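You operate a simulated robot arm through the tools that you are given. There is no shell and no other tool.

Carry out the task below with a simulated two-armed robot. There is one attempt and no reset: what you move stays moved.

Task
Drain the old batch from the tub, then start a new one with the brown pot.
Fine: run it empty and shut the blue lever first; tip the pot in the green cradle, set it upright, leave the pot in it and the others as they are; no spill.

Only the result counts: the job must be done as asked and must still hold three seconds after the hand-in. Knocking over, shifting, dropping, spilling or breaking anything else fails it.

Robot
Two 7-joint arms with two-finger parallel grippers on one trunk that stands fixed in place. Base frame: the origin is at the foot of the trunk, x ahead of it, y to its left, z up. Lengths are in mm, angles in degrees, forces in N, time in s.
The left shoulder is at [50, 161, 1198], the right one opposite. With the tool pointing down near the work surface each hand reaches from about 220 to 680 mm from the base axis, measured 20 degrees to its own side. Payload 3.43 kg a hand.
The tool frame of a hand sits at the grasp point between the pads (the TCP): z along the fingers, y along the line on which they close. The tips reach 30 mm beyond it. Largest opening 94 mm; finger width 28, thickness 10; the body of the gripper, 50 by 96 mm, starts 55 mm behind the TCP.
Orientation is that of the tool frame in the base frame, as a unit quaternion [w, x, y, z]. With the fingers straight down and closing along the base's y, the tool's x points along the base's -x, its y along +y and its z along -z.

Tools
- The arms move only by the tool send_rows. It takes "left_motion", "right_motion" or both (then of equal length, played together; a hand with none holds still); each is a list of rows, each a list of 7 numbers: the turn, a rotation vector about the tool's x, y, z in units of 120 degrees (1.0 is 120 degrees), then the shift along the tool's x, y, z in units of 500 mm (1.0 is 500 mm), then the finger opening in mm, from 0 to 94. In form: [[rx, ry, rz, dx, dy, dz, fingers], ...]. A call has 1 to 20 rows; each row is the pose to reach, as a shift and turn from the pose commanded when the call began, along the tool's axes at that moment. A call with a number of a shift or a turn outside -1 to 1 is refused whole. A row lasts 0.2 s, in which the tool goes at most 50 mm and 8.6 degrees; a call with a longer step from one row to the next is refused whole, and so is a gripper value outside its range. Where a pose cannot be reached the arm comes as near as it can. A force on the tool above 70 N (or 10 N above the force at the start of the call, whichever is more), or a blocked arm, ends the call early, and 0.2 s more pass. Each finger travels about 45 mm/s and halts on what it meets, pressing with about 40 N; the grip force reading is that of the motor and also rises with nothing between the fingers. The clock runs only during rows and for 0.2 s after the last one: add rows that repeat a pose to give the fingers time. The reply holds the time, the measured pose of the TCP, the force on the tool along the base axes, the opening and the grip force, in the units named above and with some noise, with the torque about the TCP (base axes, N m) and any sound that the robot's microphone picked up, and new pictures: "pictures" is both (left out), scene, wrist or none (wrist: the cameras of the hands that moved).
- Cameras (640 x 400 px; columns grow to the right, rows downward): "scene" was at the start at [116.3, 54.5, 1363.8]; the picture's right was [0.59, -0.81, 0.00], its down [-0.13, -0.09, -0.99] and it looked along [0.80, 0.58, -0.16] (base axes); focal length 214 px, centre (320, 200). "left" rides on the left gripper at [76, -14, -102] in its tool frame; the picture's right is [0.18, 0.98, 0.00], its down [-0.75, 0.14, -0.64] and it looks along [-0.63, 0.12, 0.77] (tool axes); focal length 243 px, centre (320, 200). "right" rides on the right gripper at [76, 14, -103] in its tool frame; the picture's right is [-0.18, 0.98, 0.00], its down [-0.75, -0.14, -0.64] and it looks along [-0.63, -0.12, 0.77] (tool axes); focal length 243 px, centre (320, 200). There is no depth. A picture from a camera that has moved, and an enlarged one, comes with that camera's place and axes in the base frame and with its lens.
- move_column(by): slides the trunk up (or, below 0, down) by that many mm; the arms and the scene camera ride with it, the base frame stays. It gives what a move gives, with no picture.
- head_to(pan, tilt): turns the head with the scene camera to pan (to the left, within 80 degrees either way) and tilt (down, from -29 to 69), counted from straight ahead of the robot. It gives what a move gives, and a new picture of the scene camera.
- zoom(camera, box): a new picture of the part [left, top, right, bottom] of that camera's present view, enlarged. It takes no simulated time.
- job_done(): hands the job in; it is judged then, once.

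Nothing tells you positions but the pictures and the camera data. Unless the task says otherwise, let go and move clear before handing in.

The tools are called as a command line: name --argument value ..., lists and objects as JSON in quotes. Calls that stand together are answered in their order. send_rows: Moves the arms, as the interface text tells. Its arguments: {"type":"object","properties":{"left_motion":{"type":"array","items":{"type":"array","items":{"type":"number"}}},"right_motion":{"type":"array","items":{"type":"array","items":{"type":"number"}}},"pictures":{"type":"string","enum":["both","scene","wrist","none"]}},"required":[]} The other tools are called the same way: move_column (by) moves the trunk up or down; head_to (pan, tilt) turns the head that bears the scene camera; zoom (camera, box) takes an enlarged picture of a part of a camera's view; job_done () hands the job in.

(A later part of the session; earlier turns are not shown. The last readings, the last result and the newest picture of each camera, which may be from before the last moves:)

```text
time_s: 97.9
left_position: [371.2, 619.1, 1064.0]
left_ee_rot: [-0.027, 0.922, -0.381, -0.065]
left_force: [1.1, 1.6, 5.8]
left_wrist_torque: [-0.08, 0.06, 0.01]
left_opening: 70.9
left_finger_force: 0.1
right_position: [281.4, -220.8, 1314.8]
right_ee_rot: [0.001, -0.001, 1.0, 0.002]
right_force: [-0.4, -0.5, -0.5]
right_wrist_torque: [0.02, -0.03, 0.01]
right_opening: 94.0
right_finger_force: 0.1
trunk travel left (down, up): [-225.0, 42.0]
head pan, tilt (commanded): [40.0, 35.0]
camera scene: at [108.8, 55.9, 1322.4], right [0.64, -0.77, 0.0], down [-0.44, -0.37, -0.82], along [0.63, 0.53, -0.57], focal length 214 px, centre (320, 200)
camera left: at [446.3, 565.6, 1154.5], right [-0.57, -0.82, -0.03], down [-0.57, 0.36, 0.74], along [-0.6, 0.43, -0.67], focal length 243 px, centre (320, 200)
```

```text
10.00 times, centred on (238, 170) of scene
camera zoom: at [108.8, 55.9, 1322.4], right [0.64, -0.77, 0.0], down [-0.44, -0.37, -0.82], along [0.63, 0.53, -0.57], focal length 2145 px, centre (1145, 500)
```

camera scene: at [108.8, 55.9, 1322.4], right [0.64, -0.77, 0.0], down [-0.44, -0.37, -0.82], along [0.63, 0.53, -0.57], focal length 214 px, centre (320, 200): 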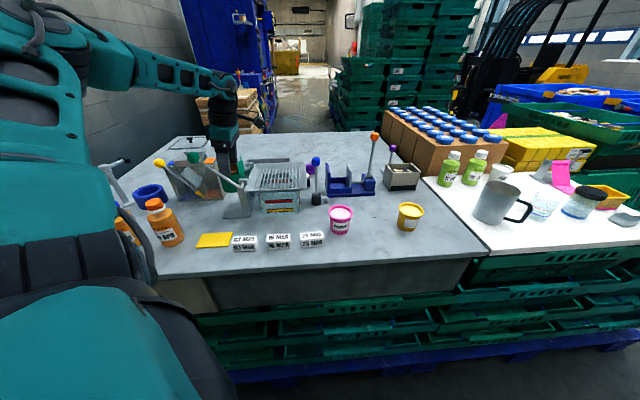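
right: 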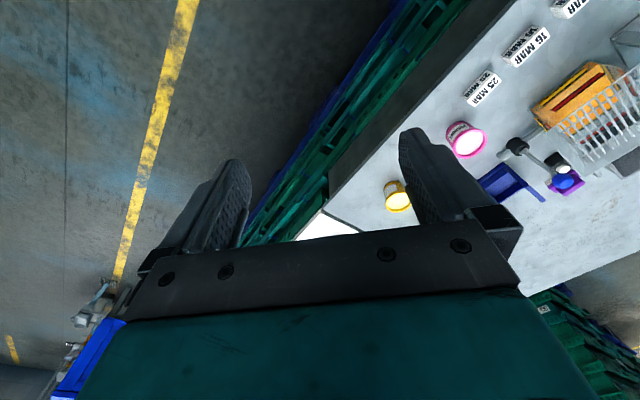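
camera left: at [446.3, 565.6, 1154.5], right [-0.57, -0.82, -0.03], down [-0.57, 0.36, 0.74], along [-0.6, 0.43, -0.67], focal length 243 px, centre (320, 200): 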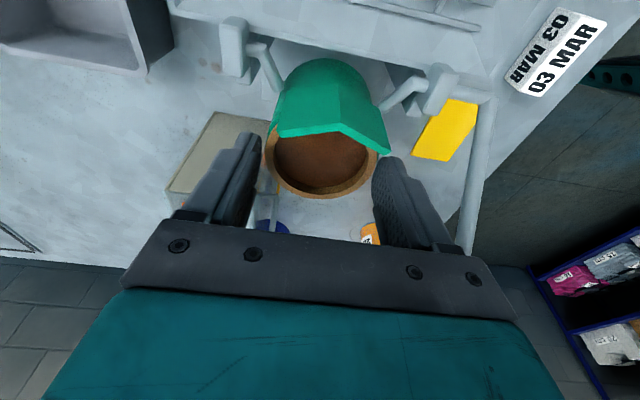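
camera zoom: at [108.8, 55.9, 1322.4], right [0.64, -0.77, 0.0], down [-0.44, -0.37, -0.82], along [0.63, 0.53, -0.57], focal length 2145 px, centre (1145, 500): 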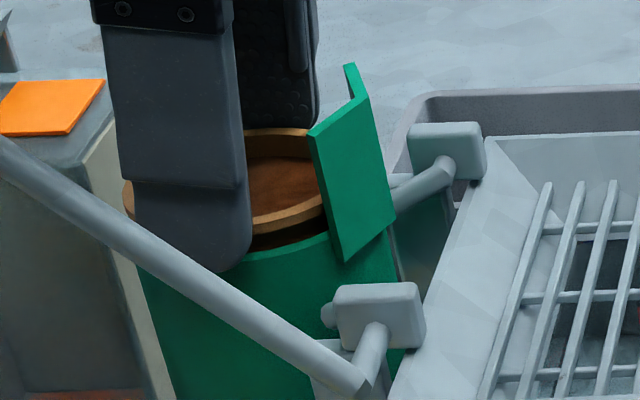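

The pot is seated in the cup. I'll rise straight up clear of it.

send_rows --left_motion '[[0, 0, 0, -0.0006, 0, -0.004, 74], [0, 0, 0, -0.0028, 0, -0.0198, 76], [0, 0, 0, -0.0083, 0, -0.0594, 76], [0, 0, 0, -0.0139, 0, -0.099, 76], [0, 0, 0, -0.0195, 0, -0.1386, 76], [0, 0, 0, -0.025, 0, -0.178, 76], [0, 0, 0, -0.0334, 0, -0.2376, 76]]' --pictures "both"

zoom --camera "left" --box '[240, 0, 400, 120]'

zoom --camera "scene" --box '[190, 140, 270, 210]'

```text
time_s: 99.5
left_position: [372.3, 617.7, 1182.3]
left_ee_rot: [-0.026, 0.922, -0.381, -0.064]
left_force: [-0.1, 0.0, 0.1]
left_wrist_torque: [0.01, 0.01, 0.0]
left_opening: 76.1
left_finger_force: 0.1
right_position: [280.9, -220.9, 1314.3]
right_ee_rot: [0.001, 0.0, 1.0, 0.002]
right_force: [-0.8, -0.2, -1.0]
right_wrist_torque: [0.01, 0.02, 0.0]
right_opening: 94.1
right_finger_force: 0.1
trunk travel left (down, up): [-225.0, 42.0]
head pan, tilt (commanded): [40.0, 35.0]
camera scene: at [108.8, 55.7, 1322.4], right [0.64, -0.77, 0.0], down [-0.44, -0.37, -0.82], along [0.63, 0.53, -0.57], focal length 214 px, centre (320, 200)
camera left: at [446.0, 563.7, 1273.6], right [-0.57, -0.82, -0.03], down [-0.56, 0.36, 0.74], along [-0.6, 0.43, -0.67], focal length 243 px, centre (320, 200)
```

scene: 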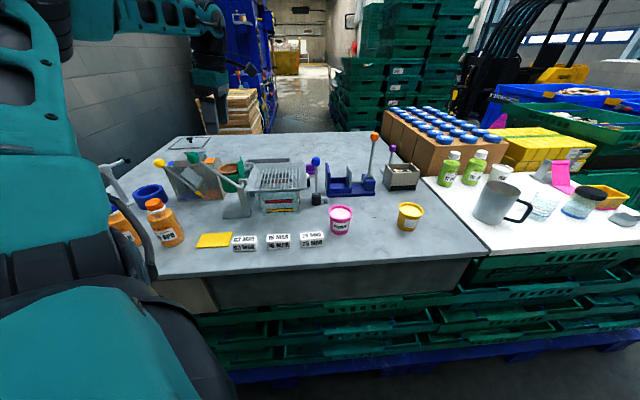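
left: 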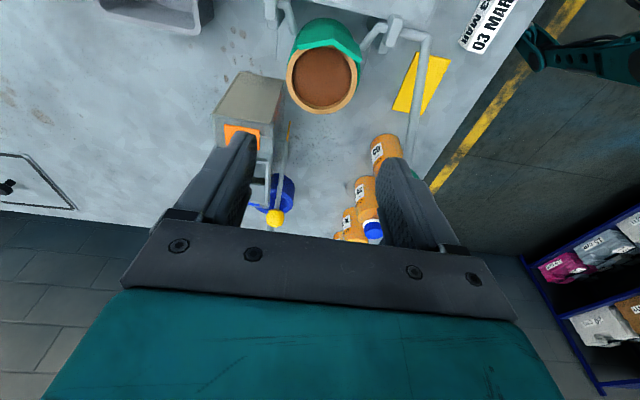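

```text
3.33 times, centred on (320, 60) of left
camera zoom: at [446.0, 563.7, 1273.6], right [-0.57, -0.82, -0.03], down [-0.56, 0.36, 0.74], along [-0.6, 0.43, -0.67], focal length 809 px, centre (320, 667)
```

zoom: 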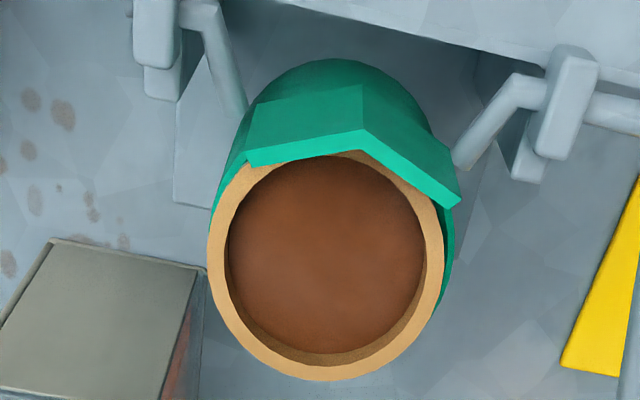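

```text
5.71 times, centred on (230, 175) of scene
camera zoom: at [108.8, 55.7, 1322.4], right [0.64, -0.77, 0.0], down [-0.44, -0.37, -0.82], along [0.63, 0.53, -0.57], focal length 1226 px, centre (834, 343)
```

zoom: 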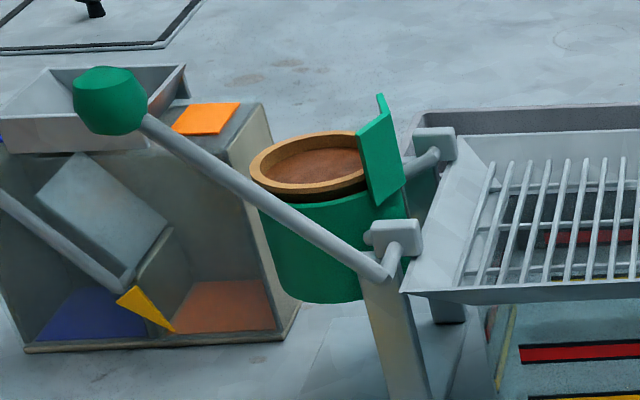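

The brown pot sits in the green cradle. Next is the green lever: its knob is near (279, 591, 1114). I'll move the hand above it, straighten the tilt, and look.

send_rows --left_motion '[[0, 0.011, 0, -0.01, 0, -0.07, 70], [0, 0.022, 0, -0.03, 0.03, -0.1, 66], [0, 0.034, 0, -0.05, 0.065, -0.098, 62], [0, 0.045, 0, -0.07, 0.1, -0.096, 60], [0, 0.056, 0, -0.09, 0.135, -0.094, 60], [0, 0.067, 0, -0.107, 0.17, -0.092, 60]]' --pictures "both"

zoom --camera "left" --box '[220, 20, 420, 190]'

```text
time_s: 100.9
left_position: [278.1, 592.1, 1237.9]
left_ee_rot: [0.001, 0.925, -0.381, 0.001]
left_force: [0.1, -0.1, 0.1]
left_wrist_torque: [0.02, -0.02, 0.0]
left_opening: 60.0
left_finger_force: 0.1
right_position: [281.0, -220.4, 1314.5]
right_ee_rot: [0.001, 0.0, 1.0, 0.002]
right_force: [-0.1, 0.1, -0.1]
right_wrist_torque: [0.0, -0.02, -0.03]
right_opening: 93.6
right_finger_force: 0.0
trunk travel left (down, up): [-225.0, 42.0]
head pan, tilt (commanded): [40.0, 35.0]
camera scene: at [108.5, 56.1, 1322.4], right [0.64, -0.77, 0.0], down [-0.44, -0.37, -0.82], along [0.63, 0.53, -0.57], focal length 214 px, centre (320, 200)
camera left: at [342.7, 547.0, 1340.1], right [-0.56, -0.83, 0.0], down [-0.63, 0.43, 0.64], along [-0.53, 0.36, -0.77], focal length 243 px, centre (320, 200)
```

scene: 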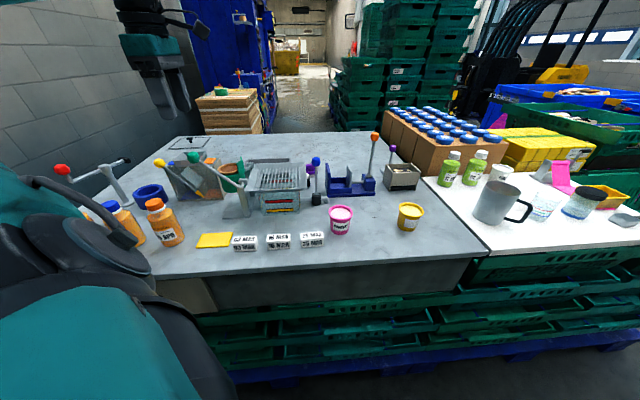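
left: 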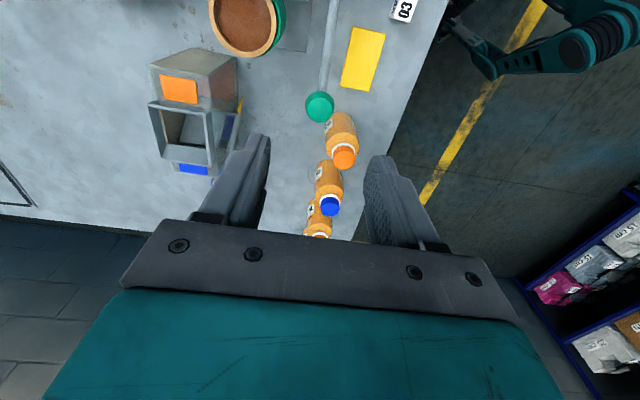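

```text
2.35 times, centred on (320, 105) of left
camera zoom: at [342.7, 547.0, 1340.1], right [-0.56, -0.83, 0.0], down [-0.63, 0.43, 0.64], along [-0.53, 0.36, -0.77], focal length 571 px, centre (320, 424)
```

zoom: 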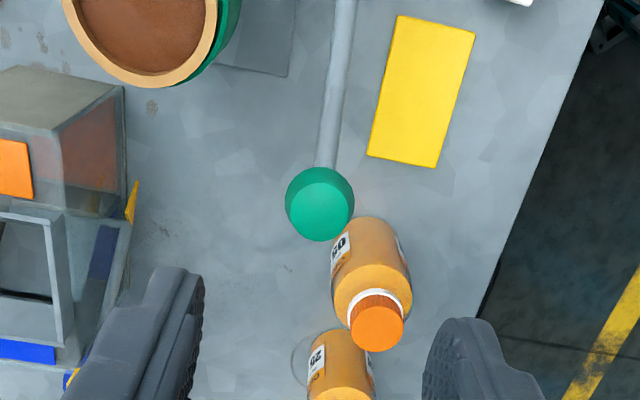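

The knob is directly below the hand at z≈1114. I'll descend around it and close.

send_rows --left_motion '[[0, 0, 0, 0, 0, 0.05, 60], [0, 0, 0, 0, 0, 0.1, 60], [0, 0, 0, 0, 0, 0.15, 60], [0, 0, 0, 0, 0, 0.2, 60], [0, 0, 0, 0, 0, 0.224, 60], [0, 0, 0, 0, 0, 0.224, 60]]' --pictures "both"

zoom --camera "left" --box '[200, 80, 440, 240]'

zoom --camera "scene" --box '[150, 120, 270, 220]'

```text
time_s: 102.3
left_position: [279.3, 592.7, 1124.7]
left_ee_rot: [0.0, 0.924, -0.382, 0.001]
left_force: [-0.3, -0.1, 0.7]
left_wrist_torque: [0.0, -0.01, 0.04]
left_opening: 60.1
left_finger_force: 0.1
right_position: [280.5, -220.7, 1314.7]
right_ee_rot: [0.001, 0.0, 1.0, 0.002]
right_force: [-0.6, -0.1, 0.0]
right_wrist_torque: [0.02, 0.01, -0.01]
right_opening: 93.7
right_finger_force: 0.0
trunk travel left (down, up): [-225.0, 42.0]
head pan, tilt (commanded): [40.0, 35.0]
camera scene: at [108.9, 56.1, 1322.4], right [0.64, -0.77, 0.0], down [-0.44, -0.37, -0.82], along [0.63, 0.53, -0.57], focal length 214 px, centre (320, 200)
camera left: at [343.7, 547.6, 1226.6], right [-0.56, -0.83, 0.0], down [-0.63, 0.43, 0.64], along [-0.53, 0.36, -0.77], focal length 243 px, centre (320, 200)
```

scene: 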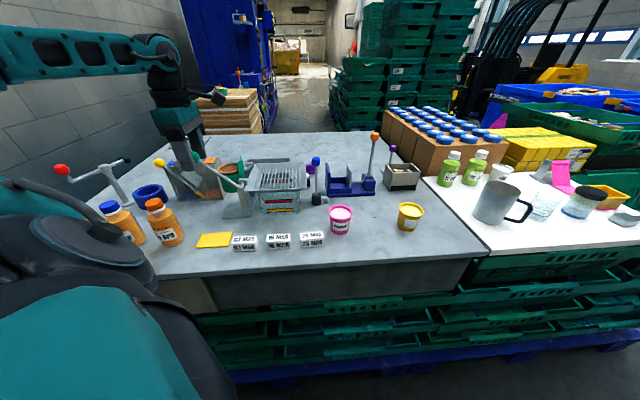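
left: 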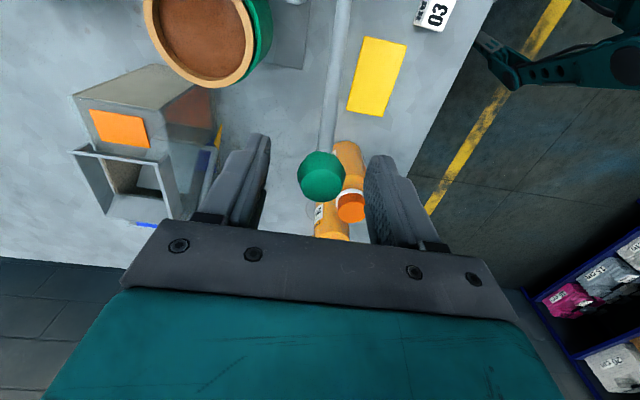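

```text
2.50 times, centred on (320, 160) of left
camera zoom: at [343.7, 547.6, 1226.6], right [-0.56, -0.83, 0.0], down [-0.63, 0.43, 0.64], along [-0.53, 0.36, -0.77], focal length 606 px, centre (320, 300)
```

zoom: 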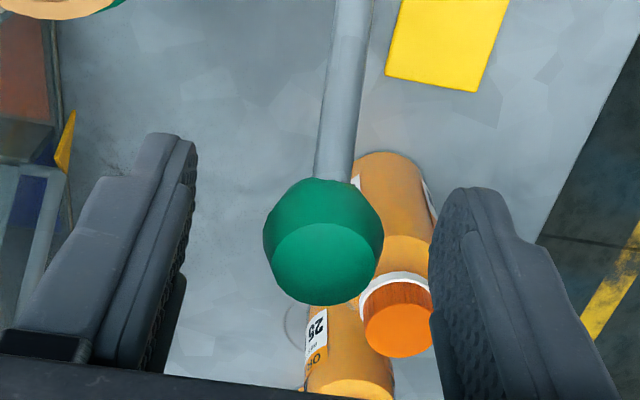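

```text
4.00 times, centred on (210, 170) of scene
camera zoom: at [108.9, 56.1, 1322.4], right [0.64, -0.77, 0.0], down [-0.44, -0.37, -0.82], along [0.63, 0.53, -0.57], focal length 858 px, centre (760, 320)
```

zoom: 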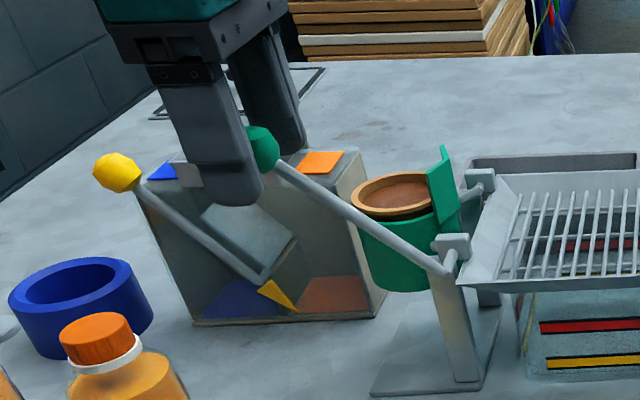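

send_rows --left_motion '[[0, 0, 0, 0, 0, 0, 48], [0, 0, 0, 0, 0, 0, 36], [0, 0, 0, 0, 0, 0, 26], [0, 0, 0, 0, 0, 0, 20], [0, 0, 0, 0, 0, 0, 20], [0, 0, 0, 0, 0, 0, 20]]' --pictures "wrist"

```text
time_s: 103.7
left_position: [279.6, 591.3, 1123.7]
left_ee_rot: [0.002, 0.924, -0.383, 0.0]
left_force: [-5.1, -6.3, -2.6]
left_wrist_torque: [-0.08, 0.14, -0.01]
left_opening: 27.0
left_finger_force: 44.7
right_position: [279.8, -222.0, 1314.9]
right_ee_rot: [0.001, 0.0, 1.0, 0.002]
right_force: [0.0, -0.3, 0.2]
right_wrist_torque: [0.0, 0.02, -0.03]
right_opening: 94.0
right_finger_force: 0.0
trunk travel left (down, up): [-225.0, 42.0]
head pan, tilt (commanded): [40.0, 35.0]
camera left: at [343.1, 547.1, 1227.0], right [-0.56, -0.83, 0.0], down [-0.63, 0.43, 0.64], along [-0.53, 0.36, -0.77], focal length 243 px, centre (320, 200)
```

left: 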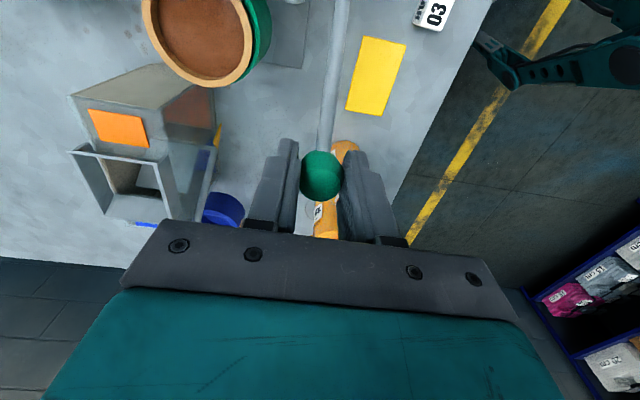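

The knob is gripped. I'll start tipping along its arc in small steps, watching the forces.

send_rows --left_motion '[[0, 0, 0, 0.0064, 0.002, -0.0063, 20], [0, 0, 0, 0.0128, 0.003, -0.0126, 20], [0, 0, 0, 0.0264, 0.003, -0.0242, 20], [0, 0, 0, 0.0408, 0.003, -0.0348, 20], [0, 0, 0, 0.052, 0.003, -0.042, 20]]' --pictures "both"

zoom --camera "scene" --box '[180, 120, 300, 220]'

```text
time_s: 104.9
left_position: [295.4, 574.1, 1144.7]
left_ee_rot: [0.002, 0.924, -0.382, -0.001]
left_force: [-9.5, -1.4, -13.1]
left_wrist_torque: [0.87, 1.01, -0.02]
left_opening: 27.5
left_finger_force: 45.0
right_position: [281.8, -219.6, 1314.5]
right_ee_rot: [0.001, -0.001, 1.0, 0.001]
right_force: [0.3, -0.2, 0.2]
right_wrist_torque: [-0.02, 0.02, 0.02]
right_opening: 94.1
right_finger_force: 0.1
trunk travel left (down, up): [-225.0, 42.0]
head pan, tilt (commanded): [40.0, 35.0]
camera scene: at [108.3, 57.0, 1322.3], right [0.64, -0.77, 0.0], down [-0.44, -0.37, -0.82], along [0.63, 0.53, -0.57], focal length 214 px, centre (320, 200)
camera left: at [360.2, 530.5, 1247.1], right [-0.56, -0.83, 0.0], down [-0.63, 0.43, 0.64], along [-0.53, 0.36, -0.77], focal length 243 px, centre (320, 200)
```

scene: 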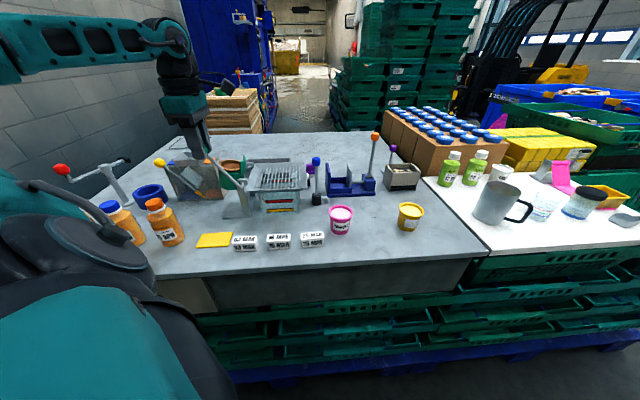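
left: 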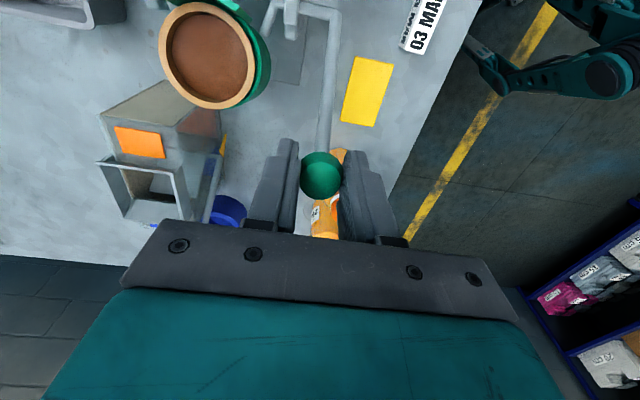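

```text
4.00 times, centred on (240, 170) of scene
camera zoom: at [108.3, 57.0, 1322.3], right [0.64, -0.77, 0.0], down [-0.44, -0.37, -0.82], along [0.63, 0.53, -0.57], focal length 858 px, centre (640, 320)
```

zoom: 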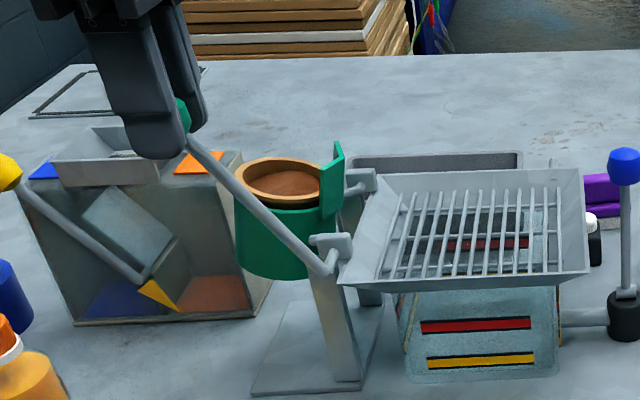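

The cradle follows. To keep the grip from twisting against the knob, I'll turn the hand along with the lever as it goes on.

send_rows --left_motion '[[0, -0.05, 0, 0.0142, 0, -0.0066, 20], [0, -0.1, 0, 0.0286, 0, -0.0122, 20], [0, -0.15, 0, 0.0432, 0, -0.0172, 20], [0, -0.2, 0, 0.0582, 0, -0.0212, 20], [0, -0.25, 0, 0.073, 0, -0.024, 20]]' --pictures "both"

zoom --camera "scene" --box '[180, 120, 300, 220]'

```text
time_s: 106.1
left_position: [324.7, 545.6, 1158.4]
left_ee_rot: [-0.099, 0.892, -0.37, -0.238]
left_force: [2.9, -12.0, -2.3]
left_wrist_torque: [-1.12, -0.84, 0.06]
left_opening: 27.4
left_finger_force: 45.1
right_position: [281.8, -221.6, 1313.8]
right_ee_rot: [0.0, -0.001, 1.0, 0.002]
right_force: [0.6, 0.4, -0.3]
right_wrist_torque: [0.02, 0.01, 0.0]
right_opening: 94.1
right_finger_force: 0.0
trunk travel left (down, up): [-225.0, 42.0]
head pan, tilt (commanded): [40.0, 35.0]
camera scene: at [109.6, 54.6, 1322.4], right [0.64, -0.77, 0.0], down [-0.44, -0.37, -0.82], along [0.63, 0.53, -0.57], focal length 214 px, centre (320, 200)
camera left: at [417.8, 472.3, 1208.6], right [-0.58, -0.81, -0.09], down [-0.33, 0.14, 0.93], along [-0.74, 0.57, -0.35], focal length 243 px, centre (320, 200)
```

scene: 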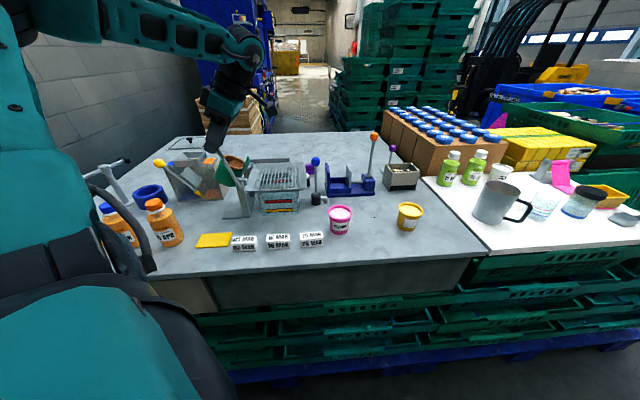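
left: 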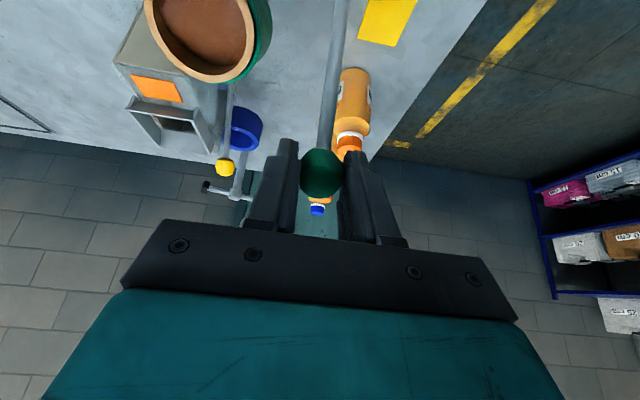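

```text
4.00 times, centred on (240, 170) of scene
camera zoom: at [109.6, 54.6, 1322.4], right [0.64, -0.77, 0.0], down [-0.44, -0.37, -0.82], along [0.63, 0.53, -0.57], focal length 858 px, centre (640, 320)
```

zoom: 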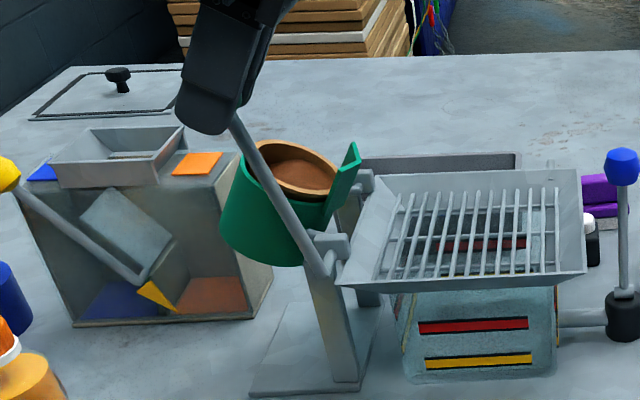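

Following well. I'll go on to about 45° and look at the pour.

send_rows --left_motion '[[0, -0.0083, 0, 0.0099, 0.001, -0.0096, 20], [0, -0.0167, 0, 0.0204, 0.002, -0.0187, 20], [0, -0.025, 0, 0.0311, 0.003, -0.027, 20], [0, -0.0333, 0, 0.0425, 0.003, -0.0347, 20], [0, -0.0417, 0, 0.054, 0.003, -0.042, 20]]' --pictures "both"

zoom --camera "scene" --box '[200, 120, 320, 220]'

```text
time_s: 107.3
left_position: [344.8, 524.8, 1161.7]
left_ee_rot: [-0.115, 0.882, -0.365, -0.277]
left_force: [-4.8, 11.0, 0.7]
left_wrist_torque: [0.99, 0.98, -0.01]
left_opening: 27.5
left_finger_force: 45.3
right_position: [281.5, -220.7, 1315.0]
right_ee_rot: [0.0, -0.001, 1.0, 0.001]
right_force: [0.0, -0.6, 0.7]
right_wrist_torque: [0.0, 0.0, -0.03]
right_opening: 94.2
right_finger_force: 0.0
trunk travel left (down, up): [-225.0, 42.0]
head pan, tilt (commanded): [40.0, 35.0]
camera scene: at [108.6, 57.6, 1322.4], right [0.64, -0.77, 0.0], down [-0.44, -0.37, -0.82], along [0.63, 0.53, -0.57], focal length 214 px, centre (320, 200)
camera left: at [442.0, 448.0, 1202.5], right [-0.59, -0.8, -0.11], down [-0.28, 0.08, 0.96], along [-0.76, 0.59, -0.27], focal length 243 px, centre (320, 200)
```

scene: 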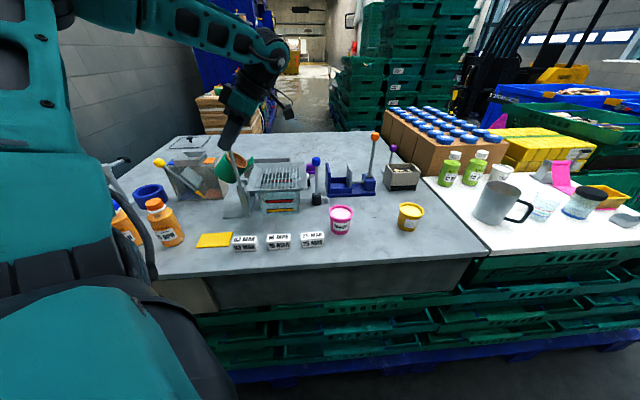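
left: 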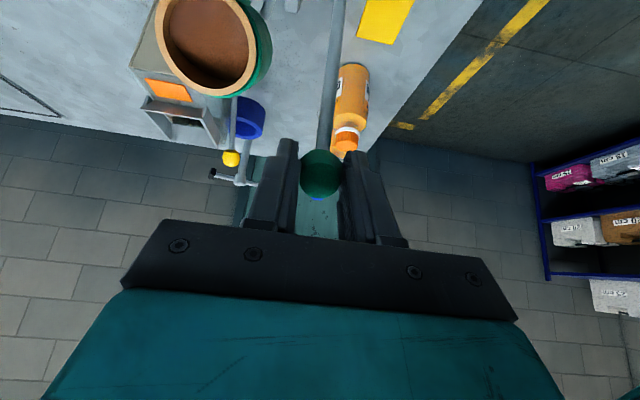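

```text
4.00 times, centred on (260, 170) of scene
camera zoom: at [108.6, 57.6, 1322.4], right [0.64, -0.77, 0.0], down [-0.44, -0.37, -0.82], along [0.63, 0.53, -0.57], focal length 858 px, centre (560, 320)
```

zoom: 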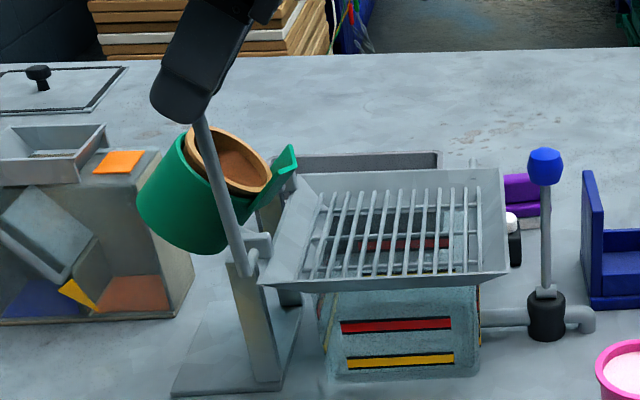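

send_rows --left_motion '[[0, -0.0083, 0, 0.0116, 0, -0.0079, 20], [0, -0.0167, 0, 0.0231, -0.001, -0.0147, 20], [0, -0.025, 0, 0.0353, -0.001, -0.0213, 20], [0, -0.0333, 0, 0.0479, -0.001, -0.0272, 20], [0, -0.0417, 0, 0.0606, -0.001, -0.0324, 20]]' --pictures "scene"

zoom --camera "scene" --box '[200, 120, 320, 220]'

```text
time_s: 108.5
left_position: [369.7, 499.5, 1158.6]
left_ee_rot: [-0.132, 0.868, -0.359, -0.316]
left_force: [0.3, 12.1, 9.4]
left_wrist_torque: [1.05, 1.03, -0.08]
left_opening: 27.2
left_finger_force: 45.2
right_position: [279.9, -220.0, 1314.5]
right_ee_rot: [0.001, 0.0, 1.0, 0.002]
right_force: [0.2, 0.2, -1.1]
right_wrist_torque: [0.02, 0.01, -0.03]
right_opening: 94.1
right_finger_force: 0.0
trunk travel left (down, up): [-225.0, 42.0]
head pan, tilt (commanded): [40.0, 35.0]
camera scene: at [108.5, 57.0, 1322.5], right [0.64, -0.77, 0.0], down [-0.44, -0.37, -0.82], along [0.63, 0.53, -0.57], focal length 214 px, centre (320, 200)
```

scene: 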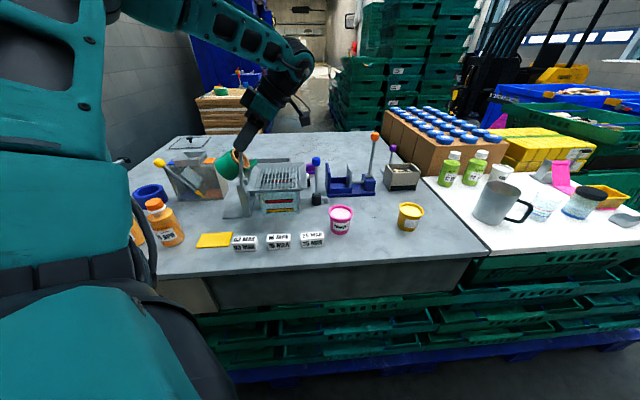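

```text
4.00 times, centred on (260, 170) of scene
camera zoom: at [108.5, 57.0, 1322.5], right [0.64, -0.77, 0.0], down [-0.44, -0.37, -0.82], along [0.63, 0.53, -0.57], focal length 858 px, centre (560, 320)
```

zoom: 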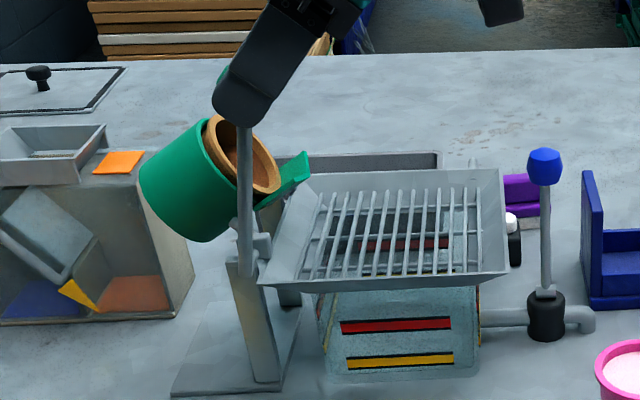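

zoom --camera "scene" --box '[225, 140, 285, 190]'

zoom --camera "left" --box '[100, 0, 400, 200]'

```text
8.00 times, centred on (255, 165) of scene
camera zoom: at [108.5, 57.0, 1322.5], right [0.64, -0.77, 0.0], down [-0.44, -0.37, -0.82], along [0.63, 0.53, -0.57], focal length 1716 px, centre (840, 480)
```

zoom: 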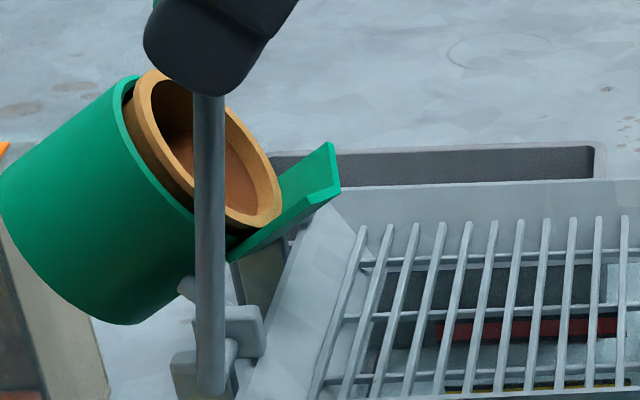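

```text
2.00 times, centred on (250, 100) of left
camera zoom: at [468.2, 421.5, 1187.7], right [-0.6, -0.79, -0.12], down [-0.22, 0.01, 0.98], along [-0.77, 0.61, -0.18], focal length 485 px, centre (460, 400)
```

zoom: 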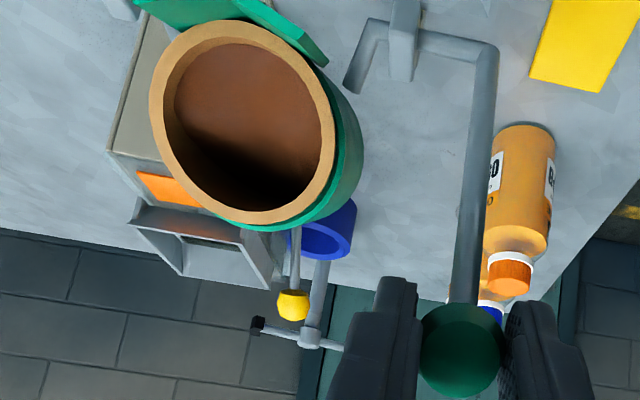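

send_rows --left_motion '[[0, -0.0083, 0, 0.0114, -0.001, -0.0072, 20], [0, -0.0167, 0, 0.0234, -0.002, -0.0129, 20], [0, -0.025, 0, 0.0359, -0.003, -0.0182, 20], [0, -0.0333, 0, 0.0493, -0.003, -0.0215, 20], [0, -0.0417, 0, 0.0628, -0.003, -0.0248, 20]]' --pictures "scene"

zoom --camera "scene" --box '[220, 130, 320, 220]'

```text
time_s: 109.7
left_position: [392.7, 476.8, 1146.6]
left_ee_rot: [-0.146, 0.854, -0.353, -0.353]
left_force: [-4.9, 9.2, 1.8]
left_wrist_torque: [1.02, 1.02, -0.02]
left_opening: 27.3
left_finger_force: 45.1
right_position: [280.7, -219.7, 1314.6]
right_ee_rot: [0.001, 0.0, 1.0, 0.001]
right_force: [-0.6, 0.4, -0.2]
right_wrist_torque: [-0.04, -0.03, 0.04]
right_opening: 93.9
right_finger_force: 0.0
trunk travel left (down, up): [-225.0, 42.0]
head pan, tilt (commanded): [40.0, 35.0]
camera scene: at [108.2, 57.1, 1322.4], right [0.64, -0.77, 0.0], down [-0.44, -0.37, -0.82], along [0.63, 0.53, -0.57], focal length 214 px, centre (320, 200)
```

scene: 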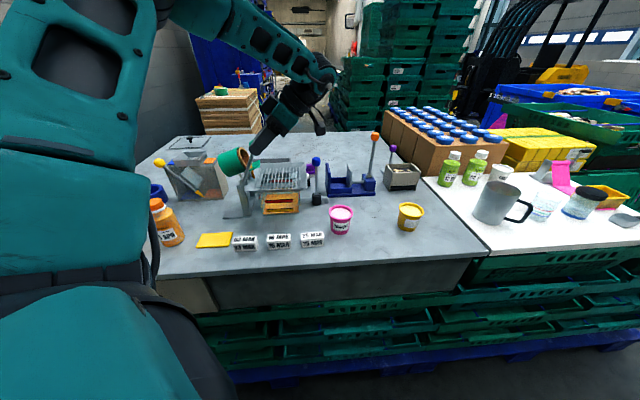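

```text
4.44 times, centred on (270, 175) of scene
camera zoom: at [108.2, 57.1, 1322.4], right [0.64, -0.77, 0.0], down [-0.44, -0.37, -0.82], along [0.63, 0.53, -0.57], focal length 953 px, centre (542, 311)
```

zoom: 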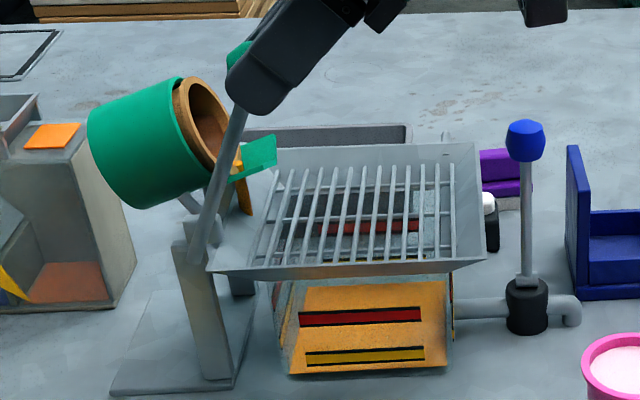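

The mousse is pouring from the spout onto the funnel and the tub is filling. I'll go on to about 90° so it empties fully.

send_rows --left_motion '[[0, -0.0083, 0, 0.0134, 0, -0.0033, 20], [0, -0.0167, 0, 0.0269, -0.001, -0.0062, 20], [0, -0.025, 0, 0.0406, -0.001, -0.0081, 20], [0, -0.0333, 0, 0.0543, -0.001, -0.0096, 20], [0, -0.0417, 0, 0.0682, -0.001, -0.0102, 20]]' --pictures "scene"

zoom --camera "scene" --box '[220, 130, 320, 220]'

```text
time_s: 110.9
left_position: [414.0, 457.3, 1129.0]
left_ee_rot: [-0.162, 0.838, -0.347, -0.39]
left_force: [-4.2, 3.5, 8.2]
left_wrist_torque: [0.92, 1.14, 0.02]
left_opening: 27.4
left_finger_force: 44.7
right_position: [280.8, -220.9, 1315.1]
right_ee_rot: [0.001, 0.0, 1.0, 0.001]
right_force: [-0.5, -1.6, -0.1]
right_wrist_torque: [-0.01, 0.02, 0.01]
right_opening: 94.1
right_finger_force: 0.0
trunk travel left (down, up): [-225.0, 42.0]
head pan, tilt (commanded): [40.0, 35.0]
camera scene: at [107.9, 55.9, 1322.6], right [0.64, -0.77, 0.0], down [-0.44, -0.37, -0.82], along [0.63, 0.53, -0.57], focal length 214 px, centre (320, 200)
```

scene: 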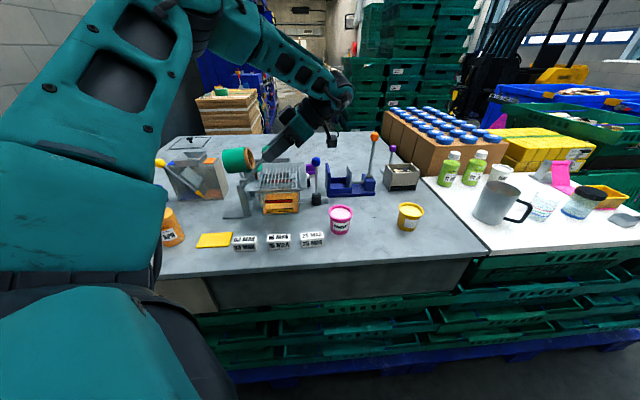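

```text
4.44 times, centred on (270, 175) of scene
camera zoom: at [107.9, 55.9, 1322.6], right [0.64, -0.77, 0.0], down [-0.44, -0.37, -0.82], along [0.63, 0.53, -0.57], focal length 953 px, centre (542, 311)
```

zoom: 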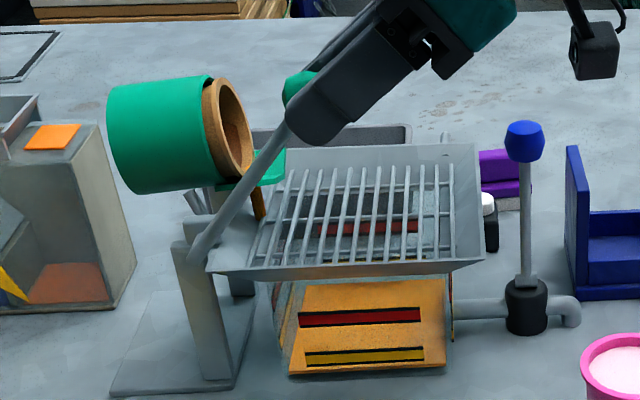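

send_rows --left_motion '[[0, 0, 0, 0, 0, 0, 20], [0, 0, 0, 0, 0, 0, 20], [0, 0, 0, 0, 0, 0, 20], [0, 0, 0, 0, 0, 0, 20], [0, 0, 0, 0, 0, 0, 20], [0, 0, 0, 0, 0, 0, 20], [0, 0, 0, 0, 0, 0, 20], [0, 0, 0, 0, 0, 0, 20]]' --pictures "none"

zoom --camera "scene" --box '[220, 135, 290, 190]'

zoom --camera "scene" --box '[220, 150, 320, 225]'

zoom --camera "left" --box '[0, 0, 400, 250]'

```text
time_s: 112.7
left_position: [413.8, 455.9, 1126.5]
left_ee_rot: [-0.162, 0.838, -0.346, -0.39]
left_force: [-2.2, -1.3, 6.0]
left_wrist_torque: [0.5, 0.43, 0.05]
left_opening: 27.4
left_finger_force: 45.0
right_position: [281.0, -220.9, 1315.6]
right_ee_rot: [0.002, 0.0, 1.0, 0.002]
right_force: [0.3, -1.2, 0.3]
right_wrist_torque: [0.01, 0.0, 0.01]
right_opening: 94.0
right_finger_force: 0.0
trunk travel left (down, up): [-225.0, 42.0]
head pan, tilt (commanded): [40.0, 35.0]
```

```text
7.27 times, centred on (255, 162) of scene
camera zoom: at [108.3, 55.4, 1322.5], right [0.64, -0.77, 0.0], down [-0.44, -0.37, -0.82], along [0.63, 0.53, -0.57], focal length 1560 px, centre (793, 473)
```

zoom: 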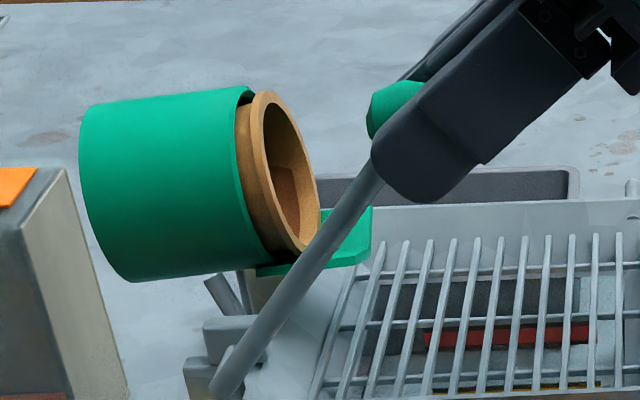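

```text
5.33 times, centred on (270, 188) of scene
camera zoom: at [108.3, 55.4, 1322.5], right [0.64, -0.77, 0.0], down [-0.44, -0.37, -0.82], along [0.63, 0.53, -0.57], focal length 1144 px, centre (587, 267)
```

zoom: 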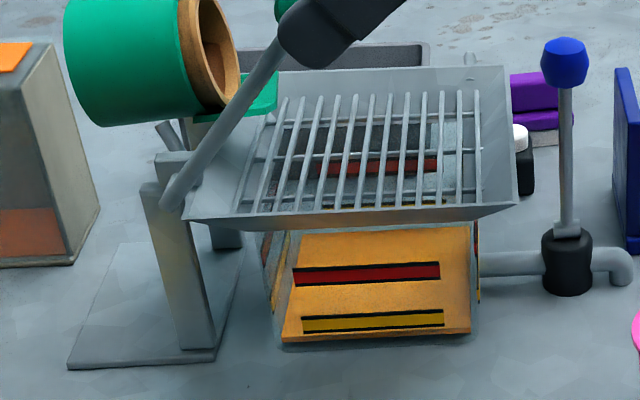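

```text
1.60 times, centred on (200, 125) of left
camera zoom: at [514.3, 375.8, 1135.0], right [-0.61, -0.78, -0.14], down [-0.1, -0.1, 0.99], along [-0.79, 0.62, -0.01], focal length 388 px, centre (512, 320)
```

zoom: 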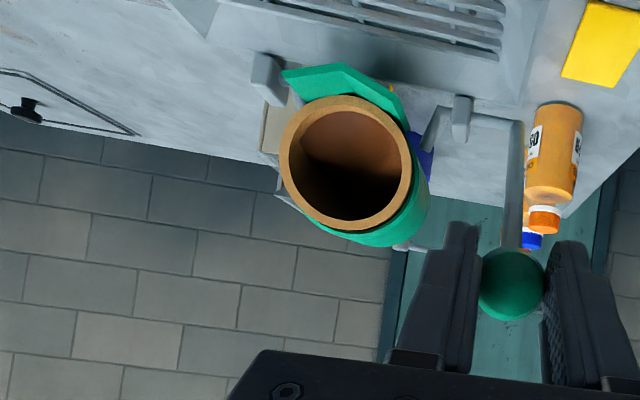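

The stream paused and some mousse may remain in the pot. I'll tip a bit further, to about 100–105°, and hold.

send_rows --left_motion '[[0, -0.005, 0, 0.0128, 0, -0.0018, 20], [0, -0.01, 0, 0.0265, 0, -0.0023, 20], [0, -0.015, 0, 0.0392, 0, -0.0026, 20], [0, -0.015, 0, 0.0392, 0, -0.0026, 20], [0, -0.015, 0, 0.0392, 0, -0.0026, 20]]' --pictures "scene"

zoom --camera "scene" --box '[220, 135, 290, 190]'

zoom --camera "left" --box '[100, 0, 400, 200]'

```text
time_s: 113.9
left_position: [422.8, 448.3, 1114.4]
left_ee_rot: [-0.167, 0.831, -0.343, -0.404]
left_force: [2.0, 1.9, 13.6]
left_wrist_torque: [1.06, 0.97, -0.05]
left_opening: 27.3
left_finger_force: 45.0
right_position: [280.7, -221.8, 1313.4]
right_ee_rot: [0.0, 0.0, 1.0, 0.002]
right_force: [-0.7, -0.1, 0.1]
right_wrist_torque: [0.02, 0.02, 0.03]
right_opening: 94.1
right_finger_force: 0.0
trunk travel left (down, up): [-225.0, 42.0]
head pan, tilt (commanded): [40.0, 35.0]
camera scene: at [108.5, 55.1, 1322.5], right [0.64, -0.77, 0.0], down [-0.44, -0.37, -0.82], along [0.63, 0.53, -0.57], focal length 214 px, centre (320, 200)
```

scene: 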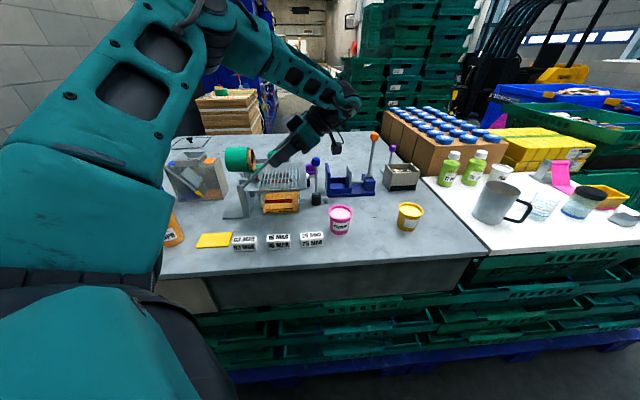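

```text
7.27 times, centred on (255, 162) of scene
camera zoom: at [108.5, 55.1, 1322.5], right [0.64, -0.77, 0.0], down [-0.44, -0.37, -0.82], along [0.63, 0.53, -0.57], focal length 1560 px, centre (793, 473)
```

zoom: 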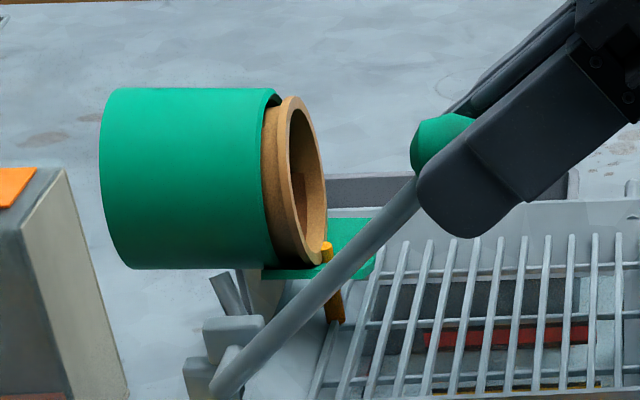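

```text
2.00 times, centred on (250, 100) of left
camera zoom: at [523.8, 366.4, 1117.3], right [-0.61, -0.78, -0.15], down [-0.07, -0.13, 0.99], along [-0.79, 0.62, 0.02], focal length 485 px, centre (460, 400)
```

zoom: 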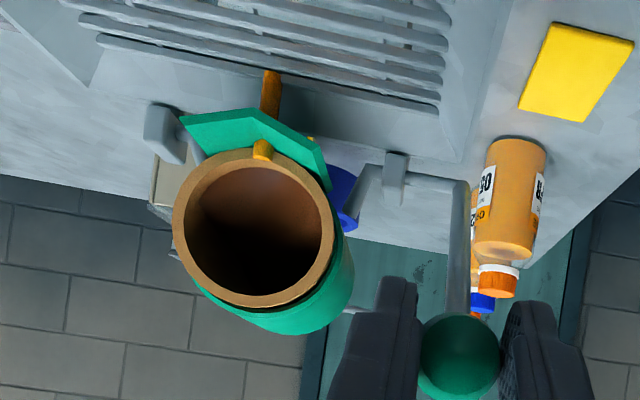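

send_rows --left_motion '[[0, -0.0025, 0, 0.0064, 0, -0.001, 20], [0, -0.005, 0, 0.0128, 0, -0.0017, 20], [0, -0.0075, 0, 0.0195, 0, -0.0018, 20], [0, -0.01, 0, 0.0261, 0, -0.0019, 20], [0, -0.01, 0, 0.0261, 0, -0.0019, 20], [0, -0.01, 0, 0.0261, 0, -0.0019, 20], [0, -0.01, 0, 0.0261, 0, -0.0019, 20], [0, -0.01, 0, 0.0261, 0, -0.0019, 20], [0, -0.01, 0, 0.0261, 0, -0.0019, 20]]' --pictures "scene"

zoom --camera "scene" --box '[220, 135, 290, 190]'

zoom --camera "left" --box '[100, 0, 400, 200]'

zoom --camera "scene" --box '[220, 150, 320, 225]'

```text
time_s: 115.9
left_position: [426.9, 441.7, 1104.0]
left_ee_rot: [-0.17, 0.828, -0.342, -0.411]
left_force: [-5.9, 1.0, 4.1]
left_wrist_torque: [0.61, 0.66, 0.15]
left_opening: 27.2
left_finger_force: 45.0
right_position: [281.0, -222.5, 1314.9]
right_ee_rot: [0.0, 0.0, 1.0, 0.001]
right_force: [-0.4, -0.3, 0.1]
right_wrist_torque: [-0.02, -0.02, -0.01]
right_opening: 93.8
right_finger_force: 0.0
trunk travel left (down, up): [-225.0, 42.0]
head pan, tilt (commanded): [40.0, 35.0]
camera scene: at [107.9, 55.7, 1322.5], right [0.64, -0.77, 0.0], down [-0.44, -0.37, -0.82], along [0.63, 0.53, -0.57], focal length 214 px, centre (320, 200)
```

scene: 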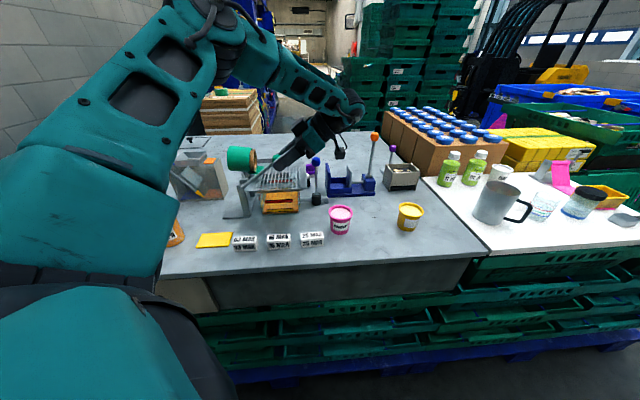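

```text
7.27 times, centred on (255, 162) of scene
camera zoom: at [107.9, 55.7, 1322.5], right [0.64, -0.77, 0.0], down [-0.44, -0.37, -0.82], along [0.63, 0.53, -0.57], focal length 1560 px, centre (793, 473)
```

zoom: 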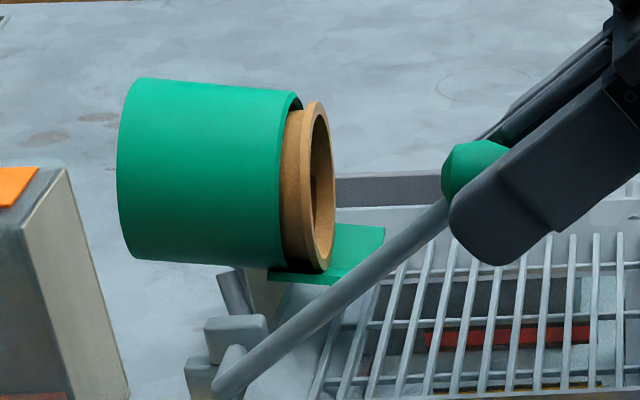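

```text
2.00 times, centred on (250, 100) of left
camera zoom: at [529.9, 360.4, 1103.8], right [-0.62, -0.77, -0.15], down [-0.06, -0.14, 0.99], along [-0.79, 0.62, 0.04], focal length 485 px, centre (460, 400)
```

zoom: 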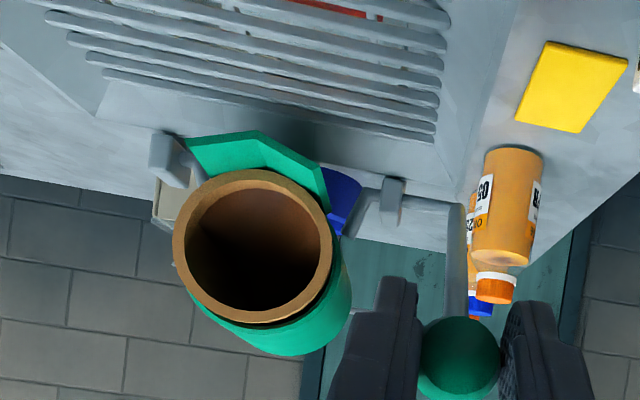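

```text
5.33 times, centred on (270, 188) of scene
camera zoom: at [107.9, 55.7, 1322.5], right [0.64, -0.77, 0.0], down [-0.44, -0.37, -0.82], along [0.63, 0.53, -0.57], focal length 1144 px, centre (587, 267)
```

zoom: 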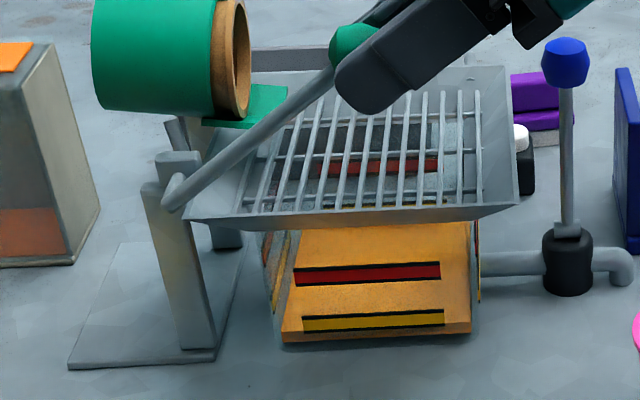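

zoom --camera "left" --box '[170, 70, 290, 180]'

zoom --camera "scene" --box '[240, 140, 275, 175]'

```text
3.64 times, centred on (230, 125) of left
camera zoom: at [529.9, 360.4, 1103.8], right [-0.62, -0.77, -0.15], down [-0.06, -0.14, 0.99], along [-0.79, 0.62, 0.04], focal length 882 px, centre (647, 473)
```

zoom: 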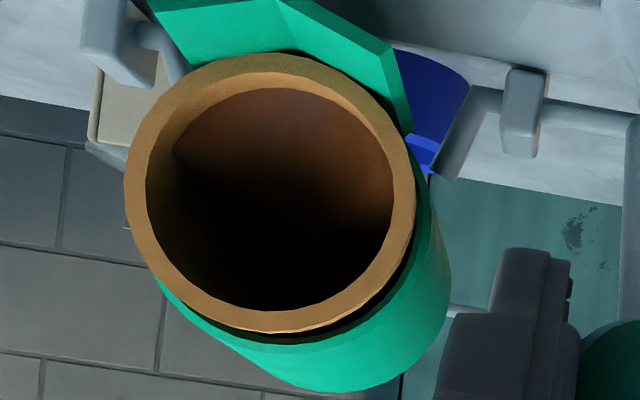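

```text
11.43 times, centred on (258, 158) of scene
camera zoom: at [107.9, 55.7, 1322.5], right [0.64, -0.77, 0.0], down [-0.44, -0.37, -0.82], along [0.63, 0.53, -0.57], focal length 2451 px, centre (1034, 686)
```

zoom: 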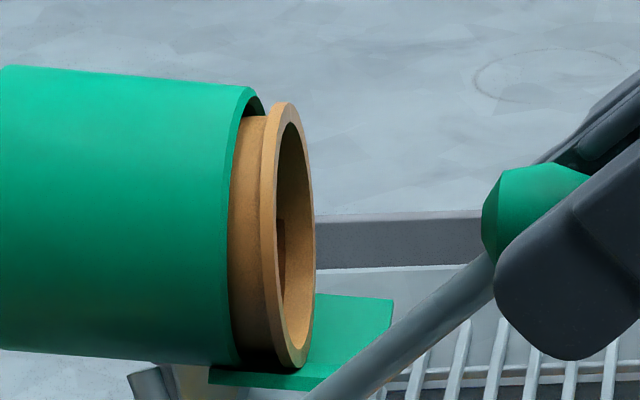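

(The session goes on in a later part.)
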